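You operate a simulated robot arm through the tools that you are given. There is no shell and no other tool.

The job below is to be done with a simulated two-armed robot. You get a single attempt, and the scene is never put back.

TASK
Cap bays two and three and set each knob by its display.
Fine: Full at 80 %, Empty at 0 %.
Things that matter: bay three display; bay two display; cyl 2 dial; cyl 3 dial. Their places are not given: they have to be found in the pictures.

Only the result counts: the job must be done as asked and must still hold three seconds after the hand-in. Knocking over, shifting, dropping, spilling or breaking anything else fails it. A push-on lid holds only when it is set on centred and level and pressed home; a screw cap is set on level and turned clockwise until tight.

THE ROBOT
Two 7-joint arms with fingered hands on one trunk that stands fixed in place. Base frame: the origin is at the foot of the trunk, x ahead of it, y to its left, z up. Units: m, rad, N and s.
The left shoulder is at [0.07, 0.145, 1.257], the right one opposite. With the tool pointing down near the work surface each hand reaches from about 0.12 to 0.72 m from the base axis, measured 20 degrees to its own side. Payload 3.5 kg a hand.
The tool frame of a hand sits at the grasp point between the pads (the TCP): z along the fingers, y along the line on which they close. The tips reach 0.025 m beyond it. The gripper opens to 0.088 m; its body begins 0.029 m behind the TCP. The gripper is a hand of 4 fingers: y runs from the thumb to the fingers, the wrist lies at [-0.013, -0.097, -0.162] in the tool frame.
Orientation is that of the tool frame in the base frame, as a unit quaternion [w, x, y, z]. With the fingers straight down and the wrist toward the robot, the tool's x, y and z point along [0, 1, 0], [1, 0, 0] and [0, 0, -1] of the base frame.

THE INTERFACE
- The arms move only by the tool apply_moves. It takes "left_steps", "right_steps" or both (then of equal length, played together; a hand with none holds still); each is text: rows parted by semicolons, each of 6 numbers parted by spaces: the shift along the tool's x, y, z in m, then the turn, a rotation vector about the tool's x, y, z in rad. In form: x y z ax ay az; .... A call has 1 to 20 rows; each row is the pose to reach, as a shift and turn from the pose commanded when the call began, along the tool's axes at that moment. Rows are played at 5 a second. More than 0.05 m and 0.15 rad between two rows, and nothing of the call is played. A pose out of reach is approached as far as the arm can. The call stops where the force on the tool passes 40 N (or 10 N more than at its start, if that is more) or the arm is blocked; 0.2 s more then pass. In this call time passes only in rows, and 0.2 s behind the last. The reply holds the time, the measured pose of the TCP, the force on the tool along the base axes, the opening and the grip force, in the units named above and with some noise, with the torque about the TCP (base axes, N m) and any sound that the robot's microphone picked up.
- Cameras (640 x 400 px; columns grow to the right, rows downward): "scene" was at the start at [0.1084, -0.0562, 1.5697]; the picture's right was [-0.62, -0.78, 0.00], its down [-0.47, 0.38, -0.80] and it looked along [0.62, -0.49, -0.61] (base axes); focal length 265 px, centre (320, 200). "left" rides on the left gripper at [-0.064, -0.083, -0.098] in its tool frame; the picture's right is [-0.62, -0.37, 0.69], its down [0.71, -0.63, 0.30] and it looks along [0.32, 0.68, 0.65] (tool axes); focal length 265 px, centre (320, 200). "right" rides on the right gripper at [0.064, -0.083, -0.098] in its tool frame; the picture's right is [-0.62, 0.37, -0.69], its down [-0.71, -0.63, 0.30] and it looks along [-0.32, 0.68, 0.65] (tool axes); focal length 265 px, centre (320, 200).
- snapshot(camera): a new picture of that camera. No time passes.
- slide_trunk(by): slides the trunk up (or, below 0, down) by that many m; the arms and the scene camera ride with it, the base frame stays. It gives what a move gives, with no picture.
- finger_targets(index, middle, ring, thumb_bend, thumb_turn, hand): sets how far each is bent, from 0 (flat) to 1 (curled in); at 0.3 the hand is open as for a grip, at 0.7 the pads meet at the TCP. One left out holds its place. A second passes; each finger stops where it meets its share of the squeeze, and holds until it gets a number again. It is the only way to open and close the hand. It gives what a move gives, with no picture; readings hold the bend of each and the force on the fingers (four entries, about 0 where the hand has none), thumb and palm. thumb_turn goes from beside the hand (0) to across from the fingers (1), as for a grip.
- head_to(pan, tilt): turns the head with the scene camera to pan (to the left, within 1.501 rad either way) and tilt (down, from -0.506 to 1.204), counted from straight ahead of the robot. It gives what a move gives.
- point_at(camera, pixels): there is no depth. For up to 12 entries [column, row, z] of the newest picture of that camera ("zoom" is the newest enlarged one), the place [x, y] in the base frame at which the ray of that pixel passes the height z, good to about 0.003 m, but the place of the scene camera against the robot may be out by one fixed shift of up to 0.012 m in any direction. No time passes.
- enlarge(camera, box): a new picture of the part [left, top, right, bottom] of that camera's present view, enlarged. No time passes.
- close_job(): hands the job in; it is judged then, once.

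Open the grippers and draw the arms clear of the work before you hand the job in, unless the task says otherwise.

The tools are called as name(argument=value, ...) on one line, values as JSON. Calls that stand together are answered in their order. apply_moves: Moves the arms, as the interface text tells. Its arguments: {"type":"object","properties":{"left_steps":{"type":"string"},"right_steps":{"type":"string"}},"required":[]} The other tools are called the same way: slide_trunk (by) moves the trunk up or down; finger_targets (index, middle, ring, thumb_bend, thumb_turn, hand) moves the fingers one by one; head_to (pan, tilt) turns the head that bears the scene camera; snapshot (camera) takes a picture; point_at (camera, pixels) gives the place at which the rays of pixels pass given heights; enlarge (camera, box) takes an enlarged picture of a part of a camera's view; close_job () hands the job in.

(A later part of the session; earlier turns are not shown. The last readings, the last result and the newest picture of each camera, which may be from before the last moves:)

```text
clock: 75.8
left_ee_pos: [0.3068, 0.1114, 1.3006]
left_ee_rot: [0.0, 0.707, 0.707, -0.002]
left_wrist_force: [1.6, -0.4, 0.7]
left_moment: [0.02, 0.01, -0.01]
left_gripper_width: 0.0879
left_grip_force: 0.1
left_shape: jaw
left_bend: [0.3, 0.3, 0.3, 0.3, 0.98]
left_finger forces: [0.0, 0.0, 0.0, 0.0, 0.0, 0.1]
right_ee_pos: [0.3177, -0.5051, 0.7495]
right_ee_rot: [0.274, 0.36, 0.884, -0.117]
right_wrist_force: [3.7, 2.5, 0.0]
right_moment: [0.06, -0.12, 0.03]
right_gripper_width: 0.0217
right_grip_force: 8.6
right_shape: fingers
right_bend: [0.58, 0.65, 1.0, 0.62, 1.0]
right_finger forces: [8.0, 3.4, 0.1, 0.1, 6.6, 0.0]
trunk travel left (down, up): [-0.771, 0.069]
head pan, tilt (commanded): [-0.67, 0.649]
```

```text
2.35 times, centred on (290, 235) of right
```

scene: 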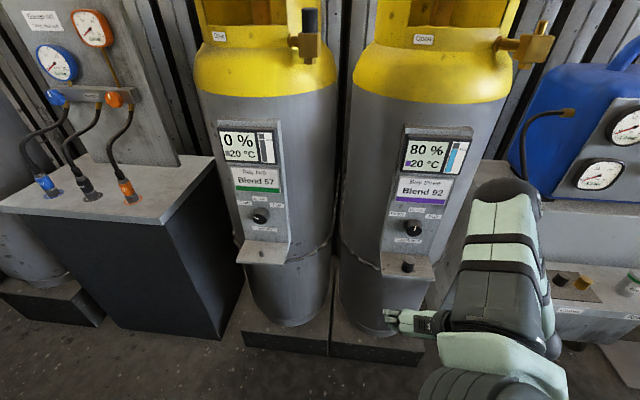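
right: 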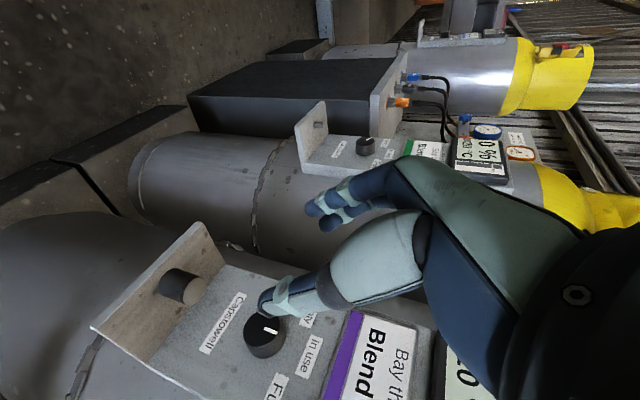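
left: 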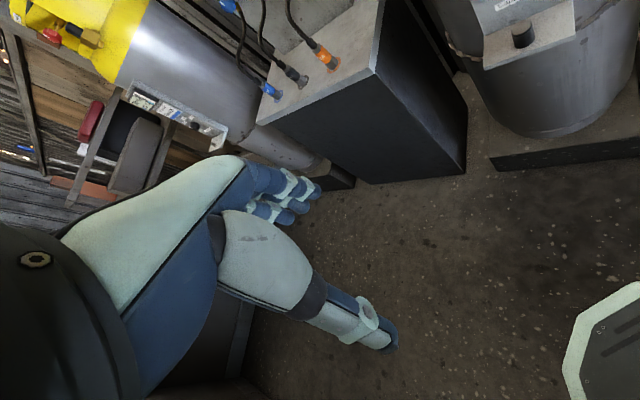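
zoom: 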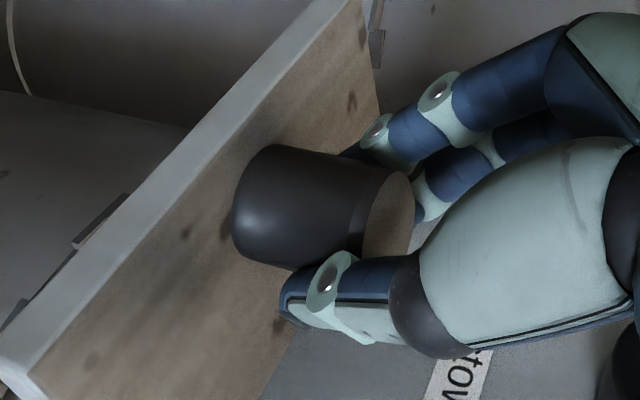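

Grip is firm (8.0/3.4/6.6 N). I lift 5.6 cm straight up off the peg and take the reference picture.

apply_moves(right_steps="-0.0057 0 -0.0082 0 0 0; -0.0114 0 -0.0164 0 0 0; -0.017 -0.0004 -0.0247 0 0 0; -0.0227 -0.0005 -0.0329 0 0 0; -0.0318 -0.0007 -0.046 0 0 0")

snapshot(camera="right")

enlarge(camera="right", box=[140, 130, 360, 330])

snapshot(camera="scene")

```text
clock: 77.0
left_ee_pos: [0.3058, 0.111, 1.3018]
left_ee_rot: [0.0, 0.708, 0.707, -0.001]
left_wrist_force: [0.0, 0.4, -0.7]
left_moment: [0.0, 0.01, 0.03]
left_gripper_width: 0.0878
left_grip_force: 0.2
left_shape: jaw
left_bend: [0.3, 0.3, 0.3, 0.3, 0.98]
left_finger forces: [0.0, 0.1, 0.0, 0.0, 0.0, 0.0]
right_ee_pos: [0.3173, -0.5069, 0.8062]
right_ee_rot: [0.273, 0.359, 0.885, -0.117]
right_wrist_force: [0.8, 0.0, 0.9]
right_moment: [0.03, -0.02, 0.01]
right_gripper_width: 0.0217
right_grip_force: 8.0
right_shape: fingers
right_bend: [0.59, 0.66, 1.0, 0.61, 1.0]
right_finger forces: [5.8, 2.6, 0.0, 0.0, 8.4, 0.1]
trunk travel left (down, up): [-0.771, 0.069]
head pan, tilt (commanded): [-0.67, 0.649]
```

```text
taken
```

right: 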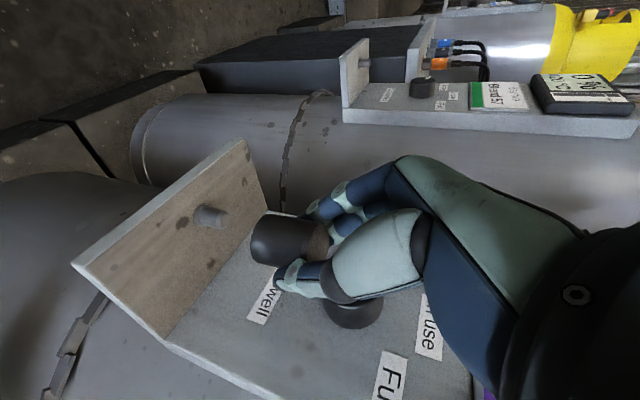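

```text
2.00 times, centred on (250, 230) of right
```

zoom: 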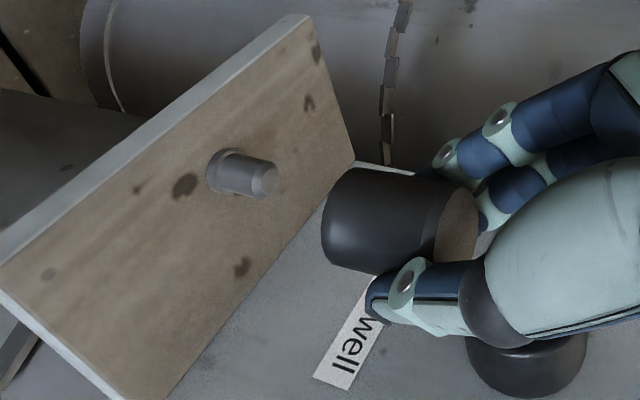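

```text
taken
```

scene: 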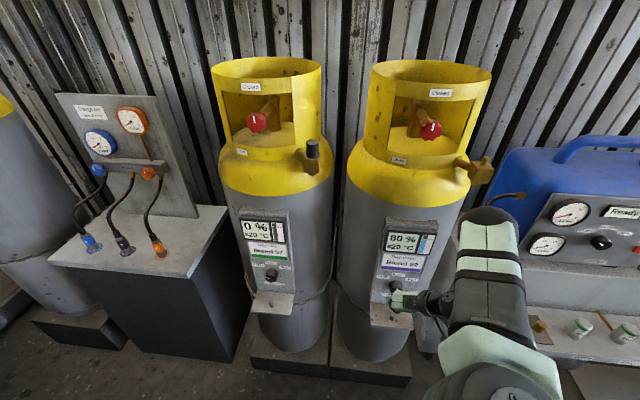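

Cap three is held level. I back off, shift right past the panel, and raise it to z≈1.36 in one move.

apply_moves(right_steps="0.0165 0.0001 -0.0235 0 0 0; 0.0298 0.0002 -0.0448 0 0 0; 0.0262 -0.0398 -0.0418 0 0 0; 0.0226 -0.0799 -0.0387 0 0 0; 0.019 -0.1199 -0.0357 0 0 0; -0.0063 -0.1205 -0.0724 0 0 0; -0.0316 -0.121 -0.1091 0 0 0; -0.0569 -0.1215 -0.1458 0 0 0; -0.0822 -0.1221 -0.1824 0 0 0; -0.1075 -0.1226 -0.2191 0 0 0; -0.1328 -0.1232 -0.2558 0 0 0; -0.1582 -0.1237 -0.2924 0 0 0; -0.1835 -0.1242 -0.3291 0 0 0; -0.2088 -0.1248 -0.3658 0 0 0; -0.2341 -0.1253 -0.4024 0 0 0; -0.2594 -0.1258 -0.4391 0 0 0; -0.2846 -0.1264 -0.4756 0 0 0")

snapshot(camera="right")

snapshot(camera="scene")

```text
clock: 80.6
left_ee_pos: [0.3063, 0.111, 1.3009]
left_ee_rot: [0.0, 0.708, 0.706, -0.001]
left_wrist_force: [-0.9, 0.8, -0.7]
left_moment: [0.02, -0.02, -0.01]
left_gripper_width: 0.0879
left_grip_force: 0.2
left_shape: jaw
left_bend: [0.3, 0.3, 0.3, 0.3, 0.98]
left_finger forces: [0.0, 0.0, 0.1, 0.0, 0.0, 0.0]
right_ee_pos: [0.2927, -0.5361, 1.2544]
right_ee_rot: [0.271, 0.362, 0.884, -0.121]
right_wrist_force: [-0.2, -0.4, -0.9]
right_moment: [0.0, 0.01, -0.01]
right_gripper_width: 0.0212
right_grip_force: 7.8
right_shape: fingers
right_bend: [0.6, 0.67, 1.0, 0.61, 1.0]
right_finger forces: [5.7, 2.4, 0.1, 0.0, 8.0, 0.0]
right hand out of reach, approached as far as the arm can: row 13, 14, 15, 16, 17
trunk travel left (down, up): [-0.771, 0.069]
head pan, tilt (commanded): [-0.67, 0.649]
```

```text
taken
```

right: 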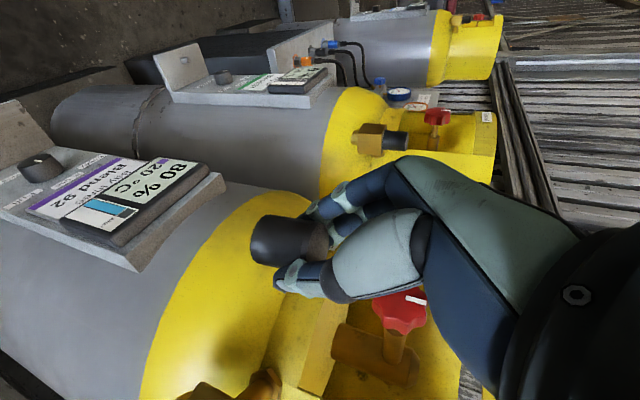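

```text
taken
```

scene: 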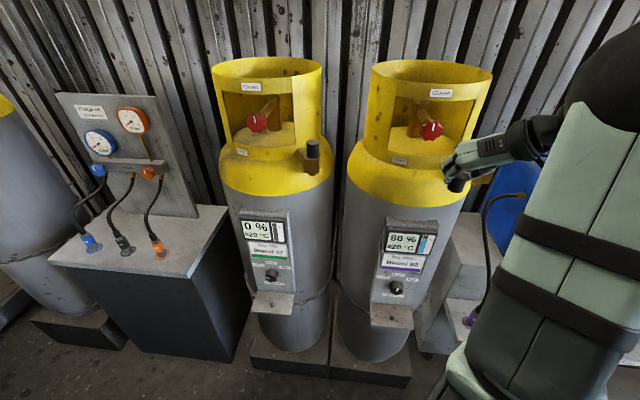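

The arm ran into its reach limit at (0.293,-0.536,1.254) with the cap still held. I raise the trunk to its top (+0.069) to help and then try again.

slide_trunk(by=0.068)

apply_moves(right_steps="-0.01 -0.02 -0.01 0 0 0; -0.02 -0.04 -0.02 0 0 0")

snapshot(camera="right")

```text
clock: 81.7
left_ee_pos: [0.306, 0.1119, 1.3708]
left_ee_rot: [0.001, 0.708, 0.707, -0.001]
left_wrist_force: [0.2, 0.4, -0.4]
left_moment: [-0.03, -0.01, 0.03]
left_gripper_width: 0.0877
left_grip_force: 0.0
left_shape: jaw
left_bend: [0.3, 0.3, 0.3, 0.3, 0.98]
left_finger forces: [0.1, 0.1, 0.1, 0.1, 0.1, 0.0]
right_ee_pos: [0.2908, -0.5364, 1.3232]
right_ee_rot: [0.272, 0.361, 0.884, -0.121]
right_wrist_force: [0.2, 0.7, -0.4]
right_moment: [-0.02, -0.03, -0.02]
right_gripper_width: 0.0212
right_grip_force: 8.1
right_shape: fingers
right_bend: [0.6, 0.67, 1.0, 0.61, 1.0]
right_finger forces: [5.8, 2.4, 0.0, 0.0, 8.1, 0.1]
trunk travel left (down, up): [-0.839, 0.001]
head pan, tilt (commanded): [-0.67, 0.649]
```

```text
clock: 82.2
left_ee_pos: [0.3061, 0.1094, 1.3693]
left_ee_rot: [0.001, 0.708, 0.706, 0.001]
left_wrist_force: [-0.3, 0.8, -0.2]
left_moment: [-0.01, -0.02, 0.0]
left_gripper_width: 0.0877
left_grip_force: 0.0
left_shape: jaw
left_bend: [0.3, 0.3, 0.3, 0.3, 0.98]
left_finger forces: [0.0, 0.0, 0.0, 0.1, 0.0, 0.1]
right_ee_pos: [0.2961, -0.5562, 1.3219]
right_ee_rot: [0.272, 0.363, 0.883, -0.122]
right_wrist_force: [-0.4, -0.8, -0.6]
right_moment: [0.0, 0.02, -0.01]
right_gripper_width: 0.0212
right_grip_force: 7.9
right_shape: fingers
right_bend: [0.6, 0.67, 1.0, 0.61, 1.0]
right_finger forces: [5.7, 2.4, 0.0, 0.1, 8.2, 0.1]
right hand out of reach, approached as far as the arm can: row 1, 2
trunk travel left (down, up): [-0.839, 0.001]
head pan, tilt (commanded): [-0.67, 0.649]
```

```text
taken
```

right: 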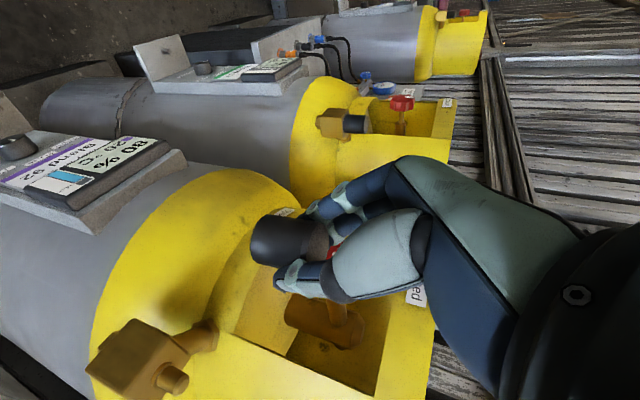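

The limit seems to be the hand's heading relative to the arm; nipple three is in view at right-camera (172,380). I yaw the hand -15° about the vertical (keeping the cap upright) and retry a small move.

apply_moves(right_steps="0 0 0 0.0745 0.0023 0.1078; 0 0 0 0.149 0.0047 0.2156")

snapshot(camera="right")

enlarge(camera="right", box=[60, 280, 280, 400])

snapshot(camera="scene")

```text
clock: 82.8
left_ee_pos: [0.3067, 0.1129, 1.3696]
left_ee_rot: [0.001, 0.708, 0.706, -0.002]
left_wrist_force: [0.0, 0.0, 0.2]
left_moment: [-0.06, 0.01, 0.01]
left_gripper_width: 0.0879
left_grip_force: 0.1
left_shape: jaw
left_bend: [0.3, 0.3, 0.3, 0.3, 0.98]
left_finger forces: [0.1, 0.1, 0.1, 0.1, 0.1, 0.0]
right_ee_pos: [0.2964, -0.553, 1.3229]
right_ee_rot: [0.253, 0.475, 0.828, -0.156]
right_wrist_force: [0.5, -0.2, -0.1]
right_moment: [-0.06, -0.01, 0.02]
right_gripper_width: 0.0215
right_grip_force: 8.0
right_shape: fingers
right_bend: [0.6, 0.67, 1.0, 0.61, 1.0]
right_finger forces: [5.7, 2.4, 0.1, 0.0, 8.1, 0.0]
trunk travel left (down, up): [-0.839, 0.001]
head pan, tilt (commanded): [-0.67, 0.649]
```

```text
taken
```

right: 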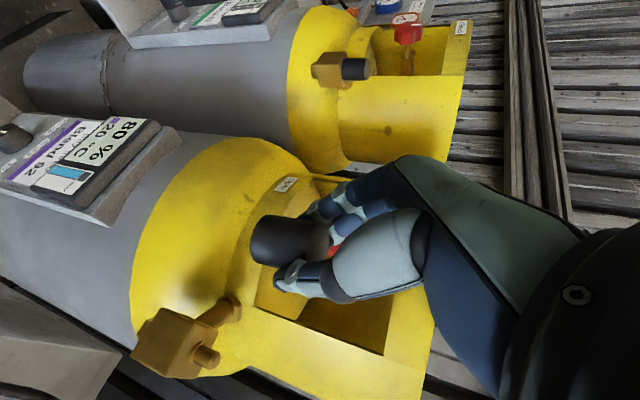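

```text
2.91 times, centred on (170, 340) of right
```

zoom: 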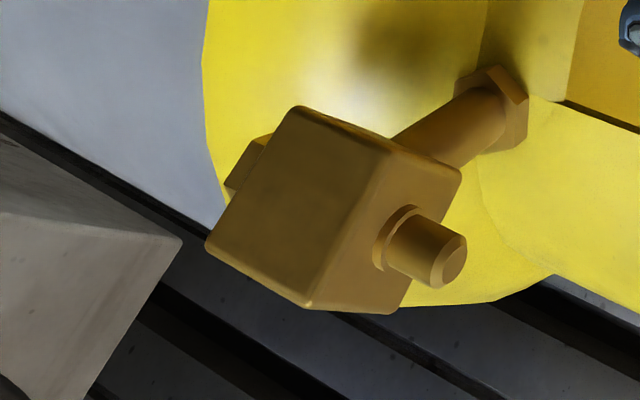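

```text
taken
```

scene: 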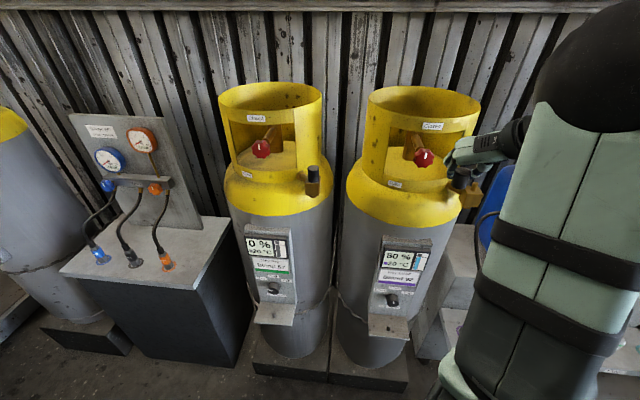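

Reachable now, and nipple three is clearly seen: tip at pixel (216.4,362.3), collar at (195.8,353.7). I query its position.

point_at(camera="right", pixels=[[216.4, 362.3, 1.235], [216.4, 362.3, 1.2435], [216.4, 362.3, 1.25], [195.8, 353.7, 1.215], [195.8, 353.7, 1.2235], [195.8, 353.7, 1.23]])

```text
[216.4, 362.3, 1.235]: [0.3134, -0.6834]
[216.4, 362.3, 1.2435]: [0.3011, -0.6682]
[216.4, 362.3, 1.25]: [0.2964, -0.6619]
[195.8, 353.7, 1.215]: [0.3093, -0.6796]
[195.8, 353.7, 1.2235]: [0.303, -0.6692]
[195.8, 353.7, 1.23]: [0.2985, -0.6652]
```

I raise slightly and move the cap over nipple three with several centimetres of clearance, then check both views.

apply_moves(right_steps="-0.0085 -0.0003 -0.0123 0 0 0; -0.0368 -0.0203 0.0077 0 0 0; -0.0651 -0.0403 0.0276 0 0 0; -0.0885 -0.0572 0.0477 0 0 0")

snapshot(camera="right")

snapshot(camera="scene")

enlarge(camera="right", box=[140, 130, 360, 330])

enlarge(camera="scene", box=[430, 140, 510, 220])

```text
clock: 83.8
left_ee_pos: [0.3052, 0.1089, 1.3694]
left_ee_rot: [0.0, 0.708, 0.706, 0.0]
left_wrist_force: [-0.3, 0.5, -0.9]
left_moment: [0.01, -0.01, -0.01]
left_gripper_width: 0.0876
left_grip_force: 0.0
left_shape: jaw
left_bend: [0.3, 0.3, 0.3, 0.3, 0.98]
left_finger forces: [0.0, 0.1, 0.0, 0.0, 0.0, 0.1]
right_ee_pos: [0.2968, -0.6711, 1.331]
right_ee_rot: [0.253, 0.474, 0.829, -0.154]
right_wrist_force: [0.1, 1.1, -0.5]
right_moment: [0.0, 0.01, -0.02]
right_gripper_width: 0.0215
right_grip_force: 7.9
right_shape: fingers
right_bend: [0.6, 0.67, 1.0, 0.61, 1.0]
right_finger forces: [5.6, 2.4, 0.0, 0.1, 8.0, 0.1]
trunk travel left (down, up): [-0.839, 0.001]
head pan, tilt (commanded): [-0.67, 0.649]
```

```text
taken
```

right: 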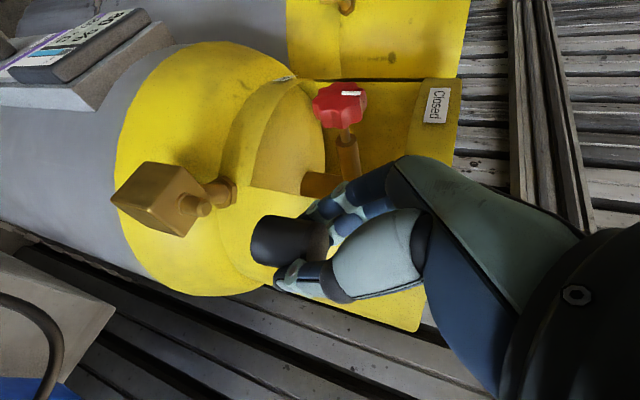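

```text
taken
```

scene: 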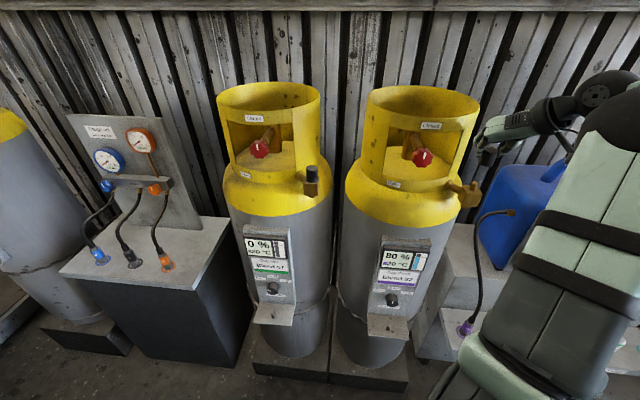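

```text
2.00 times, centred on (250, 230) of right
```

zoom: 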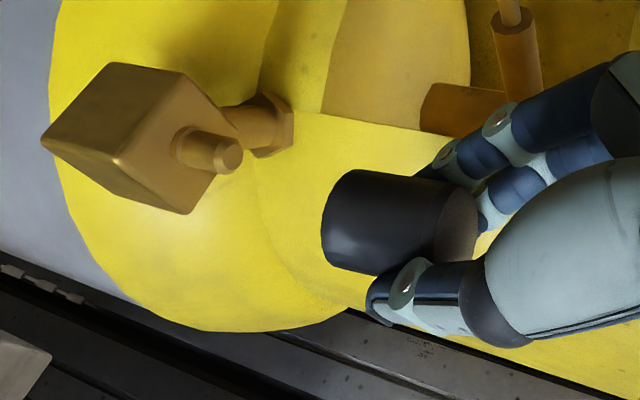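

```text
5.00 times, centred on (470, 180) of scene
```

zoom: 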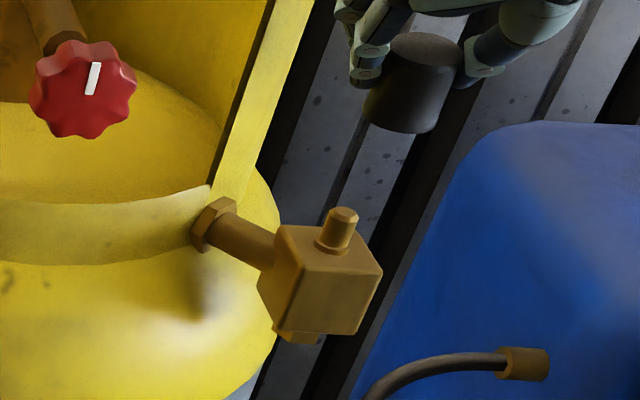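

I zoom the scene view on the cap and nipple to measure the alignment precisely.

enlarge(camera="scene", box=[455, 140, 505, 200])

enlarge(camera="right", box=[150, 170, 330, 280])

```text
6.67 times, centred on (480, 170) of scene
```

zoom: 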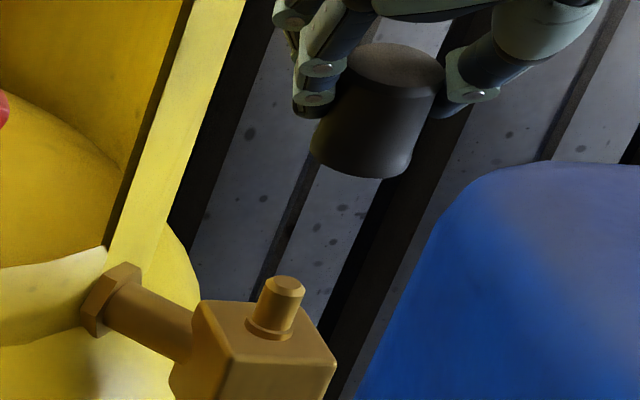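

```text
3.56 times, centred on (240, 225) of right
```

zoom: 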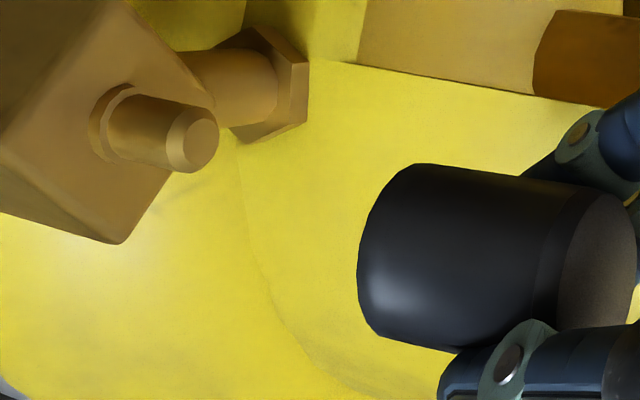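

Solving both views, the cap must move about (+3,+9) mm in base x,y. I apply that and lower 1.5 cm, then re-check.

apply_moves(right_steps="0.0026 0.0036 -0.0019 0 0 0; 0.0052 0.0072 -0.0038 0 0 0; 0.0137 0.0075 0.0085 0 0 0")

enlarge(camera="scene", box=[455, 140, 505, 200])

enlarge(camera="right", box=[150, 170, 330, 280])

```text
clock: 84.7
left_ee_pos: [0.3065, 0.1101, 1.3703]
left_ee_rot: [0.001, 0.708, 0.707, 0.0]
left_wrist_force: [-0.5, 0.7, 0.5]
left_moment: [-0.01, 0.01, -0.03]
left_gripper_width: 0.0875
left_grip_force: 0.1
left_shape: jaw
left_bend: [0.3, 0.3, 0.3, 0.3, 0.98]
left_finger forces: [0.0, 0.0, 0.0, 0.0, 0.0, 0.0]
right_ee_pos: [0.3011, -0.66, 1.3182]
right_ee_rot: [0.254, 0.474, 0.828, -0.155]
right_wrist_force: [0.0, -0.3, -0.1]
right_moment: [0.02, -0.04, 0.01]
right_gripper_width: 0.0211
right_grip_force: 8.4
right_shape: fingers
right_bend: [0.6, 0.67, 1.0, 0.61, 1.0]
right_finger forces: [5.7, 2.5, 0.0, 0.1, 8.0, 0.1]
trunk travel left (down, up): [-0.839, 0.001]
head pan, tilt (commanded): [-0.67, 0.649]
```

```text
6.67 times, centred on (480, 170) of scene
```

zoom: 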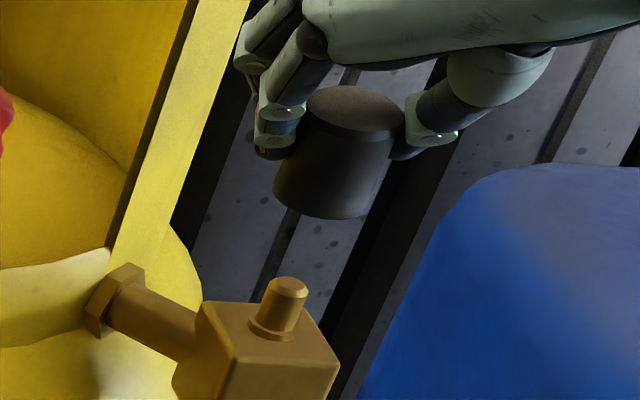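

```text
3.56 times, centred on (240, 225) of right
```

zoom: 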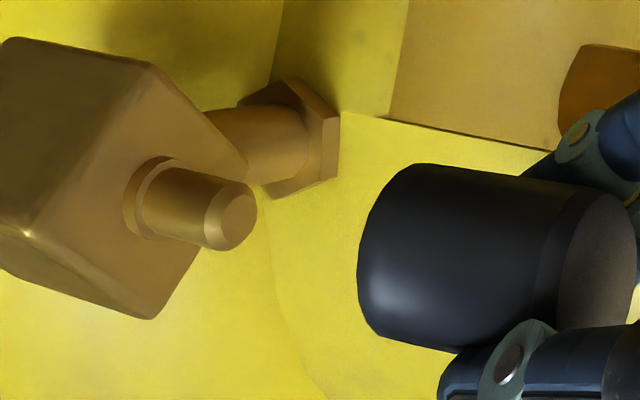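

Nearly aligned. I zoom closer in the right view to check that the cap's axis is parallel to the nipple before lowering.

enlarge(camera="right", box=[170, 200, 230, 250])

enlarge(camera="right", box=[240, 200, 330, 275])

enlarge(camera="scene", box=[465, 145, 500, 180])

```text
8.00 times, centred on (200, 225) of right
```

zoom: 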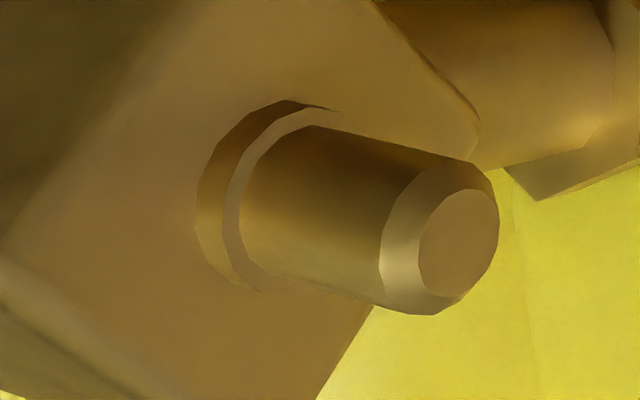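

```text
5.33 times, centred on (285, 238) of right
```

zoom: 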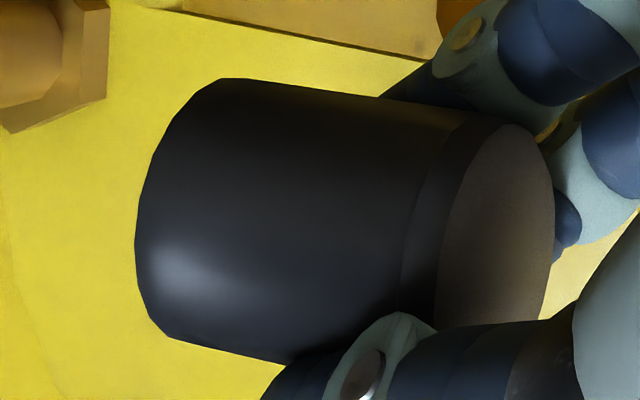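

```text
11.43 times, centred on (482, 162) of scene
```

zoom: 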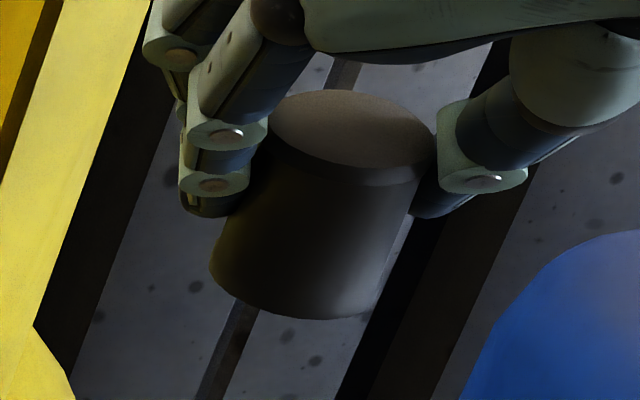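

The cap leans ~4° toward +y relative to the nipple (cap edge slopes 0.145/0.21 vs nipple 0.25). I rotate the hand ~3.7° to level it, with a small compensating shift, and re-check.

apply_moves(right_steps="-0.001 -0.0015 0.0007 -0.021 0.0205 0.014; -0.002 -0.0029 0.0013 -0.0419 0.041 0.028")

enlarge(camera="right", box=[150, 170, 330, 280])

enlarge(camera="scene", box=[455, 140, 505, 200])

```text
clock: 85.2
left_ee_pos: [0.3055, 0.1104, 1.3694]
left_ee_rot: [0.0, 0.708, 0.707, 0.0]
left_wrist_force: [-0.4, -0.1, -0.4]
left_moment: [0.02, 0.0, -0.02]
left_gripper_width: 0.0876
left_grip_force: 0.0
left_shape: jaw
left_bend: [0.3, 0.3, 0.3, 0.3, 0.98]
left_finger forces: [0.1, 0.0, 0.1, 0.0, 0.0, 0.0]
right_ee_pos: [0.2985, -0.663, 1.318]
right_ee_rot: [0.248, 0.483, 0.83, -0.124]
right_wrist_force: [0.1, -0.2, -0.8]
right_moment: [0.0, 0.0, 0.0]
right_gripper_width: 0.0212
right_grip_force: 7.7
right_shape: fingers
right_bend: [0.6, 0.67, 1.0, 0.61, 1.0]
right_finger forces: [5.7, 2.5, 0.0, 0.0, 8.0, 0.0]
trunk travel left (down, up): [-0.839, 0.001]
head pan, tilt (commanded): [-0.67, 0.649]
```

```text
3.56 times, centred on (240, 225) of right
```

zoom: 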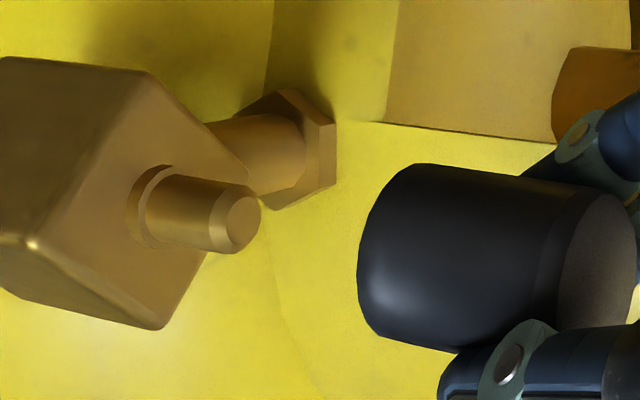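

```text
6.67 times, centred on (480, 170) of scene
```

zoom: 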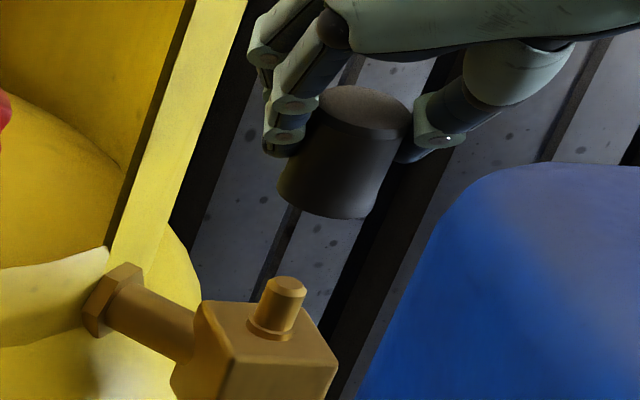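

The cap is now parallel to and in line with the nipple in the right view, and within 1 mm in the scene view. I lower 2.6 cm to the nipple tip and look again.

apply_moves(right_steps="-0.0007 0.0007 0.0005 0 0 0; 0.0046 0.0004 0.0089 0 0 0; 0.0099 0 0.0174 0 0 0; 0.0131 -0.0002 0.0225 0 0 0")

enlarge(camera="right", box=[150, 170, 330, 280])

enlarge(camera="scene", box=[455, 150, 505, 210])

```text
clock: 86.2
left_ee_pos: [0.3058, 0.1122, 1.37]
left_ee_rot: [0.001, 0.708, 0.706, -0.001]
left_wrist_force: [0.4, -0.5, 0.3]
left_moment: [0.04, 0.02, 0.0]
left_gripper_width: 0.0878
left_grip_force: 0.0
left_shape: jaw
left_bend: [0.3, 0.3, 0.3, 0.3, 0.98]
left_finger forces: [0.0, 0.0, 0.0, 0.0, 0.0, 0.0]
right_ee_pos: [0.2995, -0.663, 1.2919]
right_ee_rot: [0.249, 0.483, 0.83, -0.124]
right_wrist_force: [0.3, 0.1, 0.2]
right_moment: [-0.01, 0.01, 0.01]
right_gripper_width: 0.0212
right_grip_force: 8.2
right_shape: fingers
right_bend: [0.6, 0.67, 1.0, 0.61, 1.0]
right_finger forces: [5.7, 2.3, 0.0, 0.1, 8.0, 0.0]
trunk travel left (down, up): [-0.839, 0.001]
head pan, tilt (commanded): [-0.67, 0.649]
```

```text
3.56 times, centred on (240, 225) of right
```

zoom: 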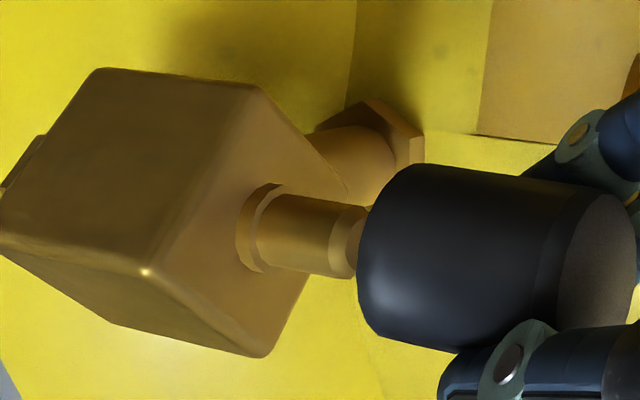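

```text
6.67 times, centred on (480, 180) of scene
```

zoom: 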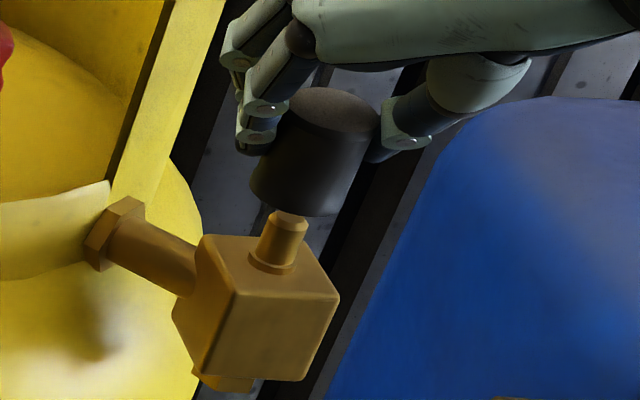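

Aligned in both views with the tip at the cap's mouth. I lower in 3 mm rows and watch the force.

apply_moves(right_steps="0.0016 -0.0001 0.0025 0 0 0; 0.0032 -0.0002 0.0051 0 0 0; 0.0048 -0.0003 0.0076 0 0 0; 0.0064 -0.0004 0.0101 0 0 0; 0.008 -0.0005 0.0127 0 0 0")

enlarge(camera="right", box=[150, 170, 330, 280])

enlarge(camera="scene", box=[455, 150, 505, 210])

```text
clock: 87.5
left_ee_pos: [0.3054, 0.111, 1.3704]
left_ee_rot: [0.001, 0.707, 0.707, -0.001]
left_wrist_force: [0.5, -0.5, 0.4]
left_moment: [0.01, -0.02, 0.01]
left_gripper_width: 0.0876
left_grip_force: 0.1
left_shape: jaw
left_bend: [0.3, 0.3, 0.3, 0.3, 0.98]
left_finger forces: [0.0, 0.1, 0.0, 0.0, 0.1, 0.0]
right_ee_pos: [0.3, -0.6637, 1.2791]
right_ee_rot: [0.249, 0.483, 0.83, -0.125]
right_wrist_force: [0.1, 0.2, -0.1]
right_moment: [-0.02, -0.01, 0.02]
right_gripper_width: 0.0211
right_grip_force: 8.2
right_shape: fingers
right_bend: [0.6, 0.67, 1.0, 0.61, 1.0]
right_finger forces: [5.6, 2.4, 0.0, 0.1, 8.0, 0.1]
trunk travel left (down, up): [-0.839, 0.001]
head pan, tilt (commanded): [-0.67, 0.649]
```

```text
3.56 times, centred on (240, 225) of right
```

zoom: 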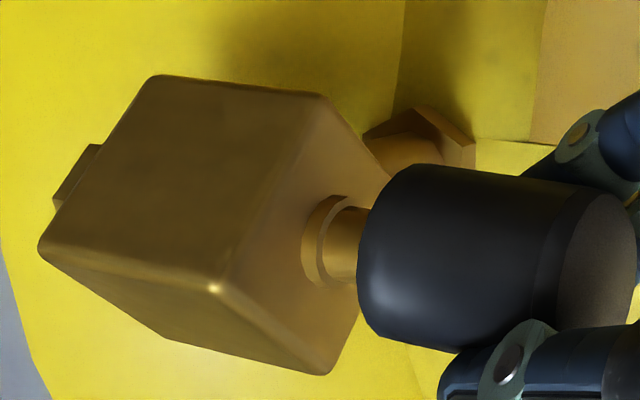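

```text
6.67 times, centred on (480, 180) of scene
```

zoom: 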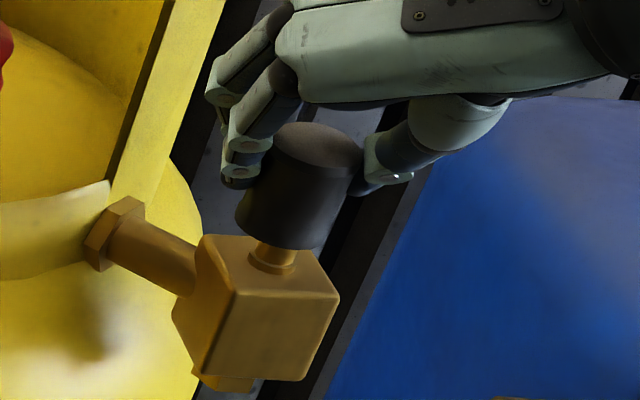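

No resistance; the nipple is entering the cap. I lower another 1.2 cm in 2.5 mm rows.

apply_moves(right_steps="0.0013 -0.0001 0.0021 0 0 0; 0.0027 -0.0002 0.0042 0 0 0; 0.004 -0.0003 0.0063 0 0 0; 0.0053 -0.0003 0.0084 0 0 0; 0.0066 -0.0004 0.0105 0 0 0")

enlarge(camera="right", box=[150, 170, 330, 280])

enlarge(camera="scene", box=[455, 150, 505, 210])

```text
clock: 88.7
left_ee_pos: [0.3063, 0.1115, 1.3701]
left_ee_rot: [0.001, 0.708, 0.706, -0.001]
left_wrist_force: [-0.3, -0.7, -0.1]
left_moment: [-0.04, 0.02, -0.02]
left_gripper_width: 0.0877
left_grip_force: 0.0
left_shape: jaw
left_bend: [0.3, 0.3, 0.3, 0.3, 0.98]
left_finger forces: [0.1, 0.0, 0.1, 0.0, 0.1, 0.0]
right_ee_pos: [0.3009, -0.6636, 1.2652]
right_ee_rot: [0.25, 0.482, 0.831, -0.124]
right_wrist_force: [0.6, 0.2, 0.3]
right_moment: [0.01, -0.01, -0.01]
right_gripper_width: 0.021
right_grip_force: 8.7
right_shape: fingers
right_bend: [0.6, 0.67, 1.0, 0.61, 1.0]
right_finger forces: [5.8, 2.2, 0.0, 0.0, 8.0, 0.1]
trunk travel left (down, up): [-0.839, 0.001]
head pan, tilt (commanded): [-0.67, 0.649]
```

```text
3.56 times, centred on (240, 225) of right
```

zoom: 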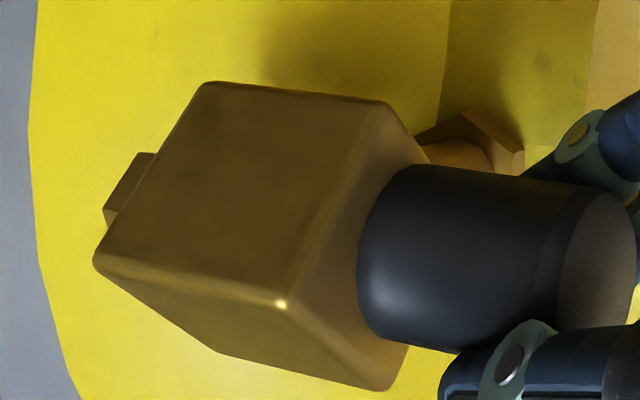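

```text
6.67 times, centred on (480, 180) of scene
```

zoom: 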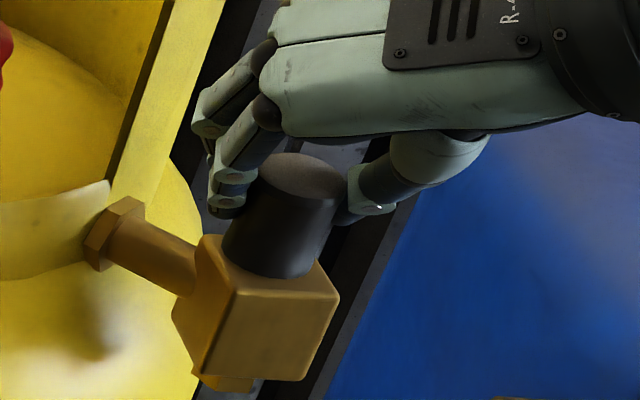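

The collar is covered and the cap is almost on the block. I lower a little further until contact force appears.

apply_moves(right_steps="0.0008 0 0.0013 0 0 0; 0.0016 -0.0001 0.0025 0 0 0; 0.0024 -0.0002 0.0038 0 0 0; 0.0032 -0.0002 0.0051 0 0 0")

enlarge(camera="right", box=[150, 170, 330, 280])

enlarge(camera="scene", box=[455, 150, 505, 210])

```text
clock: 89.7
left_ee_pos: [0.3055, 0.1128, 1.3701]
left_ee_rot: [0.002, 0.708, 0.706, -0.001]
left_wrist_force: [0.1, 0.6, 0.8]
left_moment: [-0.03, 0.03, -0.01]
left_gripper_width: 0.0878
left_grip_force: 0.0
left_shape: jaw
left_bend: [0.3, 0.3, 0.3, 0.3, 0.98]
left_finger forces: [0.0, 0.0, 0.1, 0.0, 0.0, 0.1]
right_ee_pos: [0.3004, -0.6617, 1.2615]
right_ee_rot: [0.25, 0.483, 0.83, -0.125]
right_wrist_force: [0.8, -2.3, 8.5]
right_moment: [-0.1, -0.1, -0.02]
right_gripper_width: 0.021
right_grip_force: 9.5
right_shape: fingers
right_bend: [0.6, 0.67, 1.0, 0.61, 1.0]
right_finger forces: [6.2, 4.5, 0.0, 0.0, 8.6, 0.0]
trunk travel left (down, up): [-0.839, 0.001]
head pan, tilt (commanded): [-0.67, 0.649]
```

```text
3.56 times, centred on (240, 225) of right
```

zoom: 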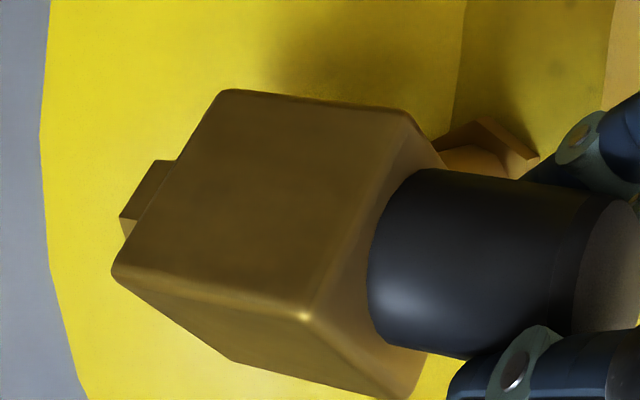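

```text
6.67 times, centred on (480, 180) of scene
```

zoom: 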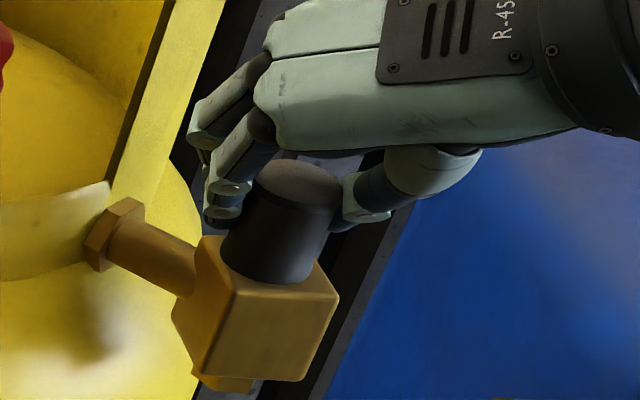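

8.5 N of contact. I push 3 mm more while the grip holds, then release.

apply_moves(right_steps="0.0008 0 0.0013 0 0 0; 0.0016 -0.0001 0.0025 0 0 0")

finger_targets(hand="right", index=0.47, middle=0.47, thumb_bend=0.47)

enlarge(camera="scene", box=[455, 150, 505, 210])

enlarge(camera="right", box=[150, 170, 330, 280])

```text
clock: 90.2
left_ee_pos: [0.3062, 0.1138, 1.3699]
left_ee_rot: [0.002, 0.708, 0.707, -0.001]
left_wrist_force: [-0.5, -0.1, 0.7]
left_moment: [0.03, 0.03, -0.01]
left_gripper_width: 0.0876
left_grip_force: 0.1
left_shape: jaw
left_bend: [0.3, 0.3, 0.3, 0.3, 0.98]
left_finger forces: [0.0, 0.0, 0.1, 0.0, 0.0, 0.0]
right_ee_pos: [0.3014, -0.6628, 1.2594]
right_ee_rot: [0.251, 0.482, 0.83, -0.126]
right_wrist_force: [2.0, -1.5, 13.1]
right_moment: [-0.1, -0.14, 0.0]
right_gripper_width: 0.0208
right_grip_force: 9.1
right_shape: fingers
right_bend: [0.61, 0.67, 1.0, 0.61, 1.0]
right_finger forces: [6.9, 3.8, 0.0, 0.0, 8.3, 0.0]
trunk travel left (down, up): [-0.839, 0.001]
head pan, tilt (commanded): [-0.67, 0.649]
```

```text
clock: 91.2
left_ee_pos: [0.3073, 0.1114, 1.3696]
left_ee_rot: [0.0, 0.708, 0.707, -0.001]
left_wrist_force: [-0.9, 0.0, -0.2]
left_moment: [-0.02, 0.01, 0.01]
left_gripper_width: 0.0875
left_grip_force: 0.0
left_shape: jaw
left_bend: [0.3, 0.3, 0.3, 0.3, 0.98]
left_finger forces: [0.0, 0.1, 0.1, 0.0, 0.0, 0.1]
right_ee_pos: [0.301, -0.6644, 1.2559]
right_ee_rot: [0.248, 0.483, 0.83, -0.125]
right_wrist_force: [0.7, 0.0, -0.5]
right_moment: [0.04, -0.02, 0.06]
right_gripper_width: 0.0478
right_grip_force: 0.1
right_shape: fingers
right_bend: [0.47, 0.47, 1.0, 0.47, 1.0]
right_finger forces: [0.0, 0.1, 0.0, 0.0, 0.0, 0.1]
trunk travel left (down, up): [-0.839, 0.001]
head pan, tilt (commanded): [-0.67, 0.649]
```

```text
6.67 times, centred on (480, 180) of scene
```

zoom: 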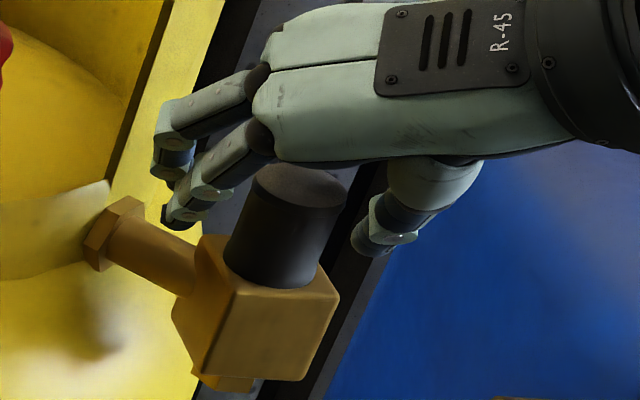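

```text
3.56 times, centred on (240, 225) of right
```

zoom: 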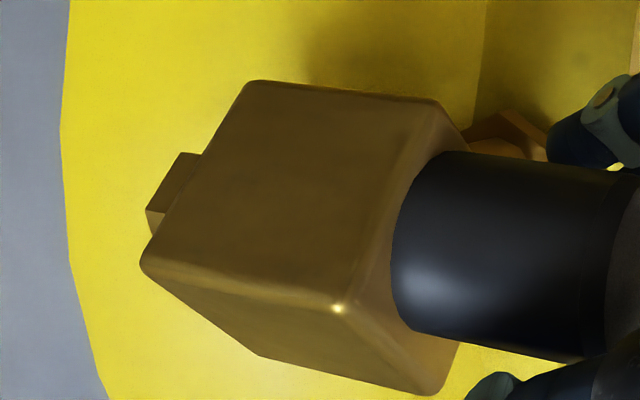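

Cap three stands on its nipple after a 13 N push. I retreat along the tool axis, then curl to a fist and rotate to horizontal for the final press, as with cap two.

apply_moves(right_steps="0 0 -0.012 0 0 0; 0 0 -0.03 0 0 0; 0 0 -0.06 0 0 0; 0 0 -0.09 0 0 0")

finger_targets(hand="right", index=1.0, middle=1.0, ring=1.0, thumb_bend=0.6)

snapshot(camera="right")

enlarge(camera="scene", box=[440, 140, 510, 220])

```text
clock: 92.2
left_ee_pos: [0.3052, 0.1138, 1.37]
left_ee_rot: [0.002, 0.707, 0.707, -0.002]
left_wrist_force: [-0.2, 1.3, -0.1]
left_moment: [-0.01, 0.03, -0.03]
left_gripper_width: 0.0878
left_grip_force: 0.0
left_shape: jaw
left_bend: [0.3, 0.3, 0.3, 0.3, 0.98]
left_finger forces: [0.1, 0.1, 0.0, 0.0, 0.0, 0.0]
right_ee_pos: [0.2761, -0.6215, 1.3332]
right_ee_rot: [0.249, 0.483, 0.83, -0.126]
right_wrist_force: [-0.1, 0.6, -0.8]
right_moment: [-0.05, 0.01, 0.0]
right_gripper_width: 0.0475
right_grip_force: 0.0
right_shape: fingers
right_bend: [0.47, 0.47, 1.0, 0.47, 1.0]
right_finger forces: [0.0, 0.0, 0.1, 0.0, 0.0, 0.0]
trunk travel left (down, up): [-0.839, 0.001]
head pan, tilt (commanded): [-0.67, 0.649]
```

```text
clock: 93.2
left_ee_pos: [0.3052, 0.1108, 1.3695]
left_ee_rot: [0.0, 0.708, 0.706, -0.001]
left_wrist_force: [-0.5, 0.6, -0.3]
left_moment: [-0.01, -0.04, 0.02]
left_gripper_width: 0.0881
left_grip_force: 0.0
left_shape: jaw
left_bend: [0.3, 0.3, 0.3, 0.3, 0.98]
left_finger forces: [0.0, 0.0, 0.0, 0.0, 0.1, 0.0]
right_ee_pos: [0.2763, -0.6232, 1.3322]
right_ee_rot: [0.249, 0.484, 0.83, -0.124]
right_wrist_force: [0.4, 0.3, -0.4]
right_moment: [0.0, -0.01, 0.02]
right_gripper_width: 0.04
right_grip_force: 0.1
right_shape: fingers
right_bend: [1.0, 1.0, 1.0, 0.6, 1.0]
right_finger forces: [0.0, 0.0, 0.1, 0.0, 0.0, 0.0]
trunk travel left (down, up): [-0.839, 0.001]
head pan, tilt (commanded): [-0.67, 0.649]
```

```text
taken
```

right: 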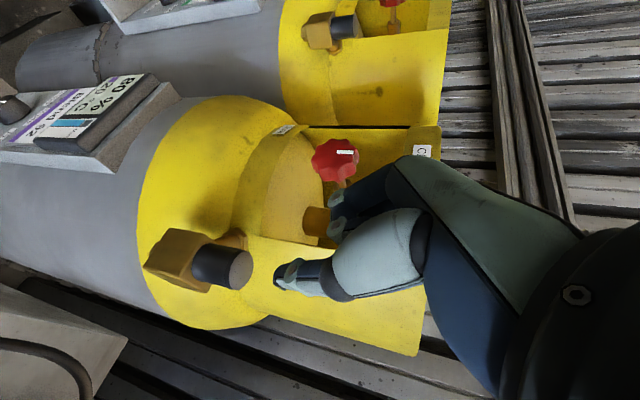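

```text
5.00 times, centred on (475, 180) of scene
```

zoom: 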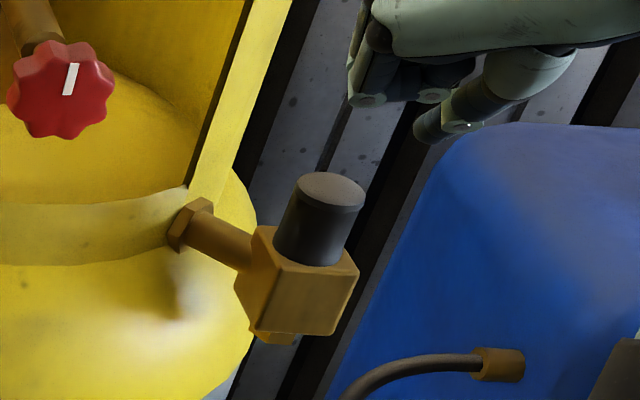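

Cap three looks seated and level. I rotate the fist to horizontal in front of it.

apply_moves(right_steps="-0.0032 0.0002 -0.005 0 -0.144 0; -0.0064 0.0004 -0.0101 0 -0.288 0; -0.0064 0.0004 -0.0101 0 -0.432 0; -0.0064 0.0004 -0.0101 0 -0.577 0; -0.0064 0.0004 -0.0101 0 -0.721 0; -0.0064 0.0004 -0.0101 0 -0.865 0; -0.0064 0.0004 -0.0101 0 -1.009 0")

snapshot(camera="right")

snapshot(camera="scene")

```text
clock: 94.8
left_ee_pos: [0.3073, 0.1104, 1.3693]
left_ee_rot: [-0.001, 0.708, 0.706, -0.001]
left_wrist_force: [0.0, 1.4, -0.2]
left_moment: [0.01, 0.01, -0.01]
left_gripper_width: 0.088
left_grip_force: 0.0
left_shape: jaw
left_bend: [0.3, 0.3, 0.3, 0.3, 0.98]
left_finger forces: [0.1, 0.1, 0.0, 0.1, 0.0, 0.0]
right_ee_pos: [0.3174, -0.6333, 1.3559]
right_ee_rot: [0.617, 0.364, 0.607, -0.344]
right_wrist_force: [-0.1, 0.8, 0.2]
right_moment: [0.01, 0.0, 0.03]
right_gripper_width: 0.0402
right_grip_force: 0.0
right_shape: fingers
right_bend: [1.0, 1.0, 1.0, 0.6, 1.0]
right_finger forces: [0.0, 0.1, 0.0, 0.0, 0.1, 0.1]
right hand out of reach, approached as far as the arm can: row 6, 7
trunk travel left (down, up): [-0.839, 0.001]
head pan, tilt (commanded): [-0.67, 0.649]
```

```text
taken
```

right: 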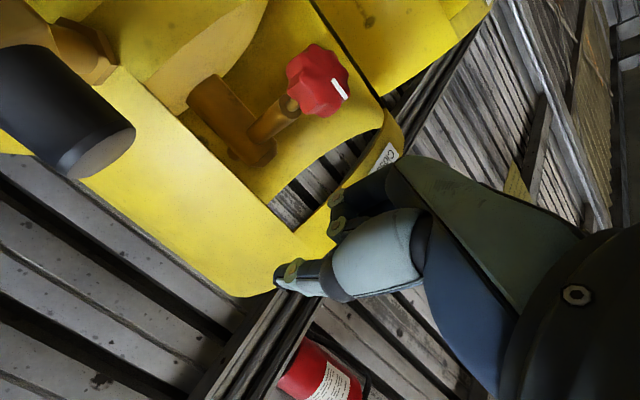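

```text
taken
```

scene: 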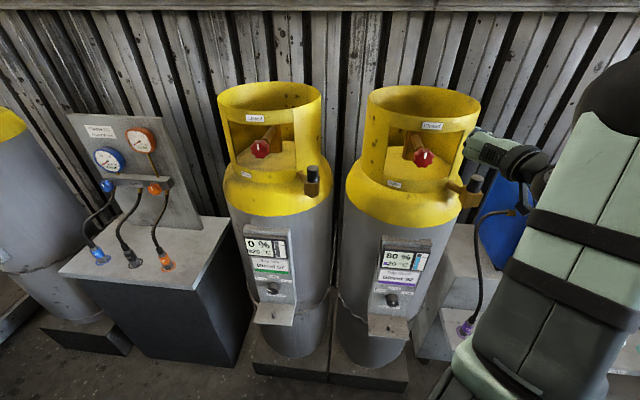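

The fist is horizontal at (0.317,-0.633,1.356). I check the cap top's location from this view before moving over it.

enlarge(camera="right", box=[0, 20, 180, 200])

point_at(camera="right", pixels=[[100, 152, 1.255], [100, 152, 1.26], [100, 152, 1.265]])

```text
2.22 times, centred on (90, 110) of right
```

zoom: 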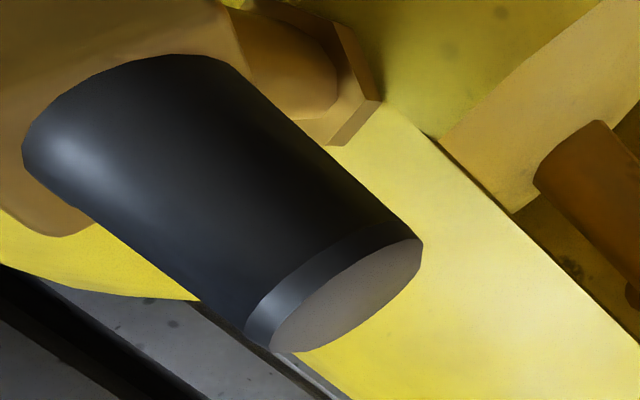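

```text
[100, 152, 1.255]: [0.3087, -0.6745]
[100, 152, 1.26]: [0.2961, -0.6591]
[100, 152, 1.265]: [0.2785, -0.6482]
```

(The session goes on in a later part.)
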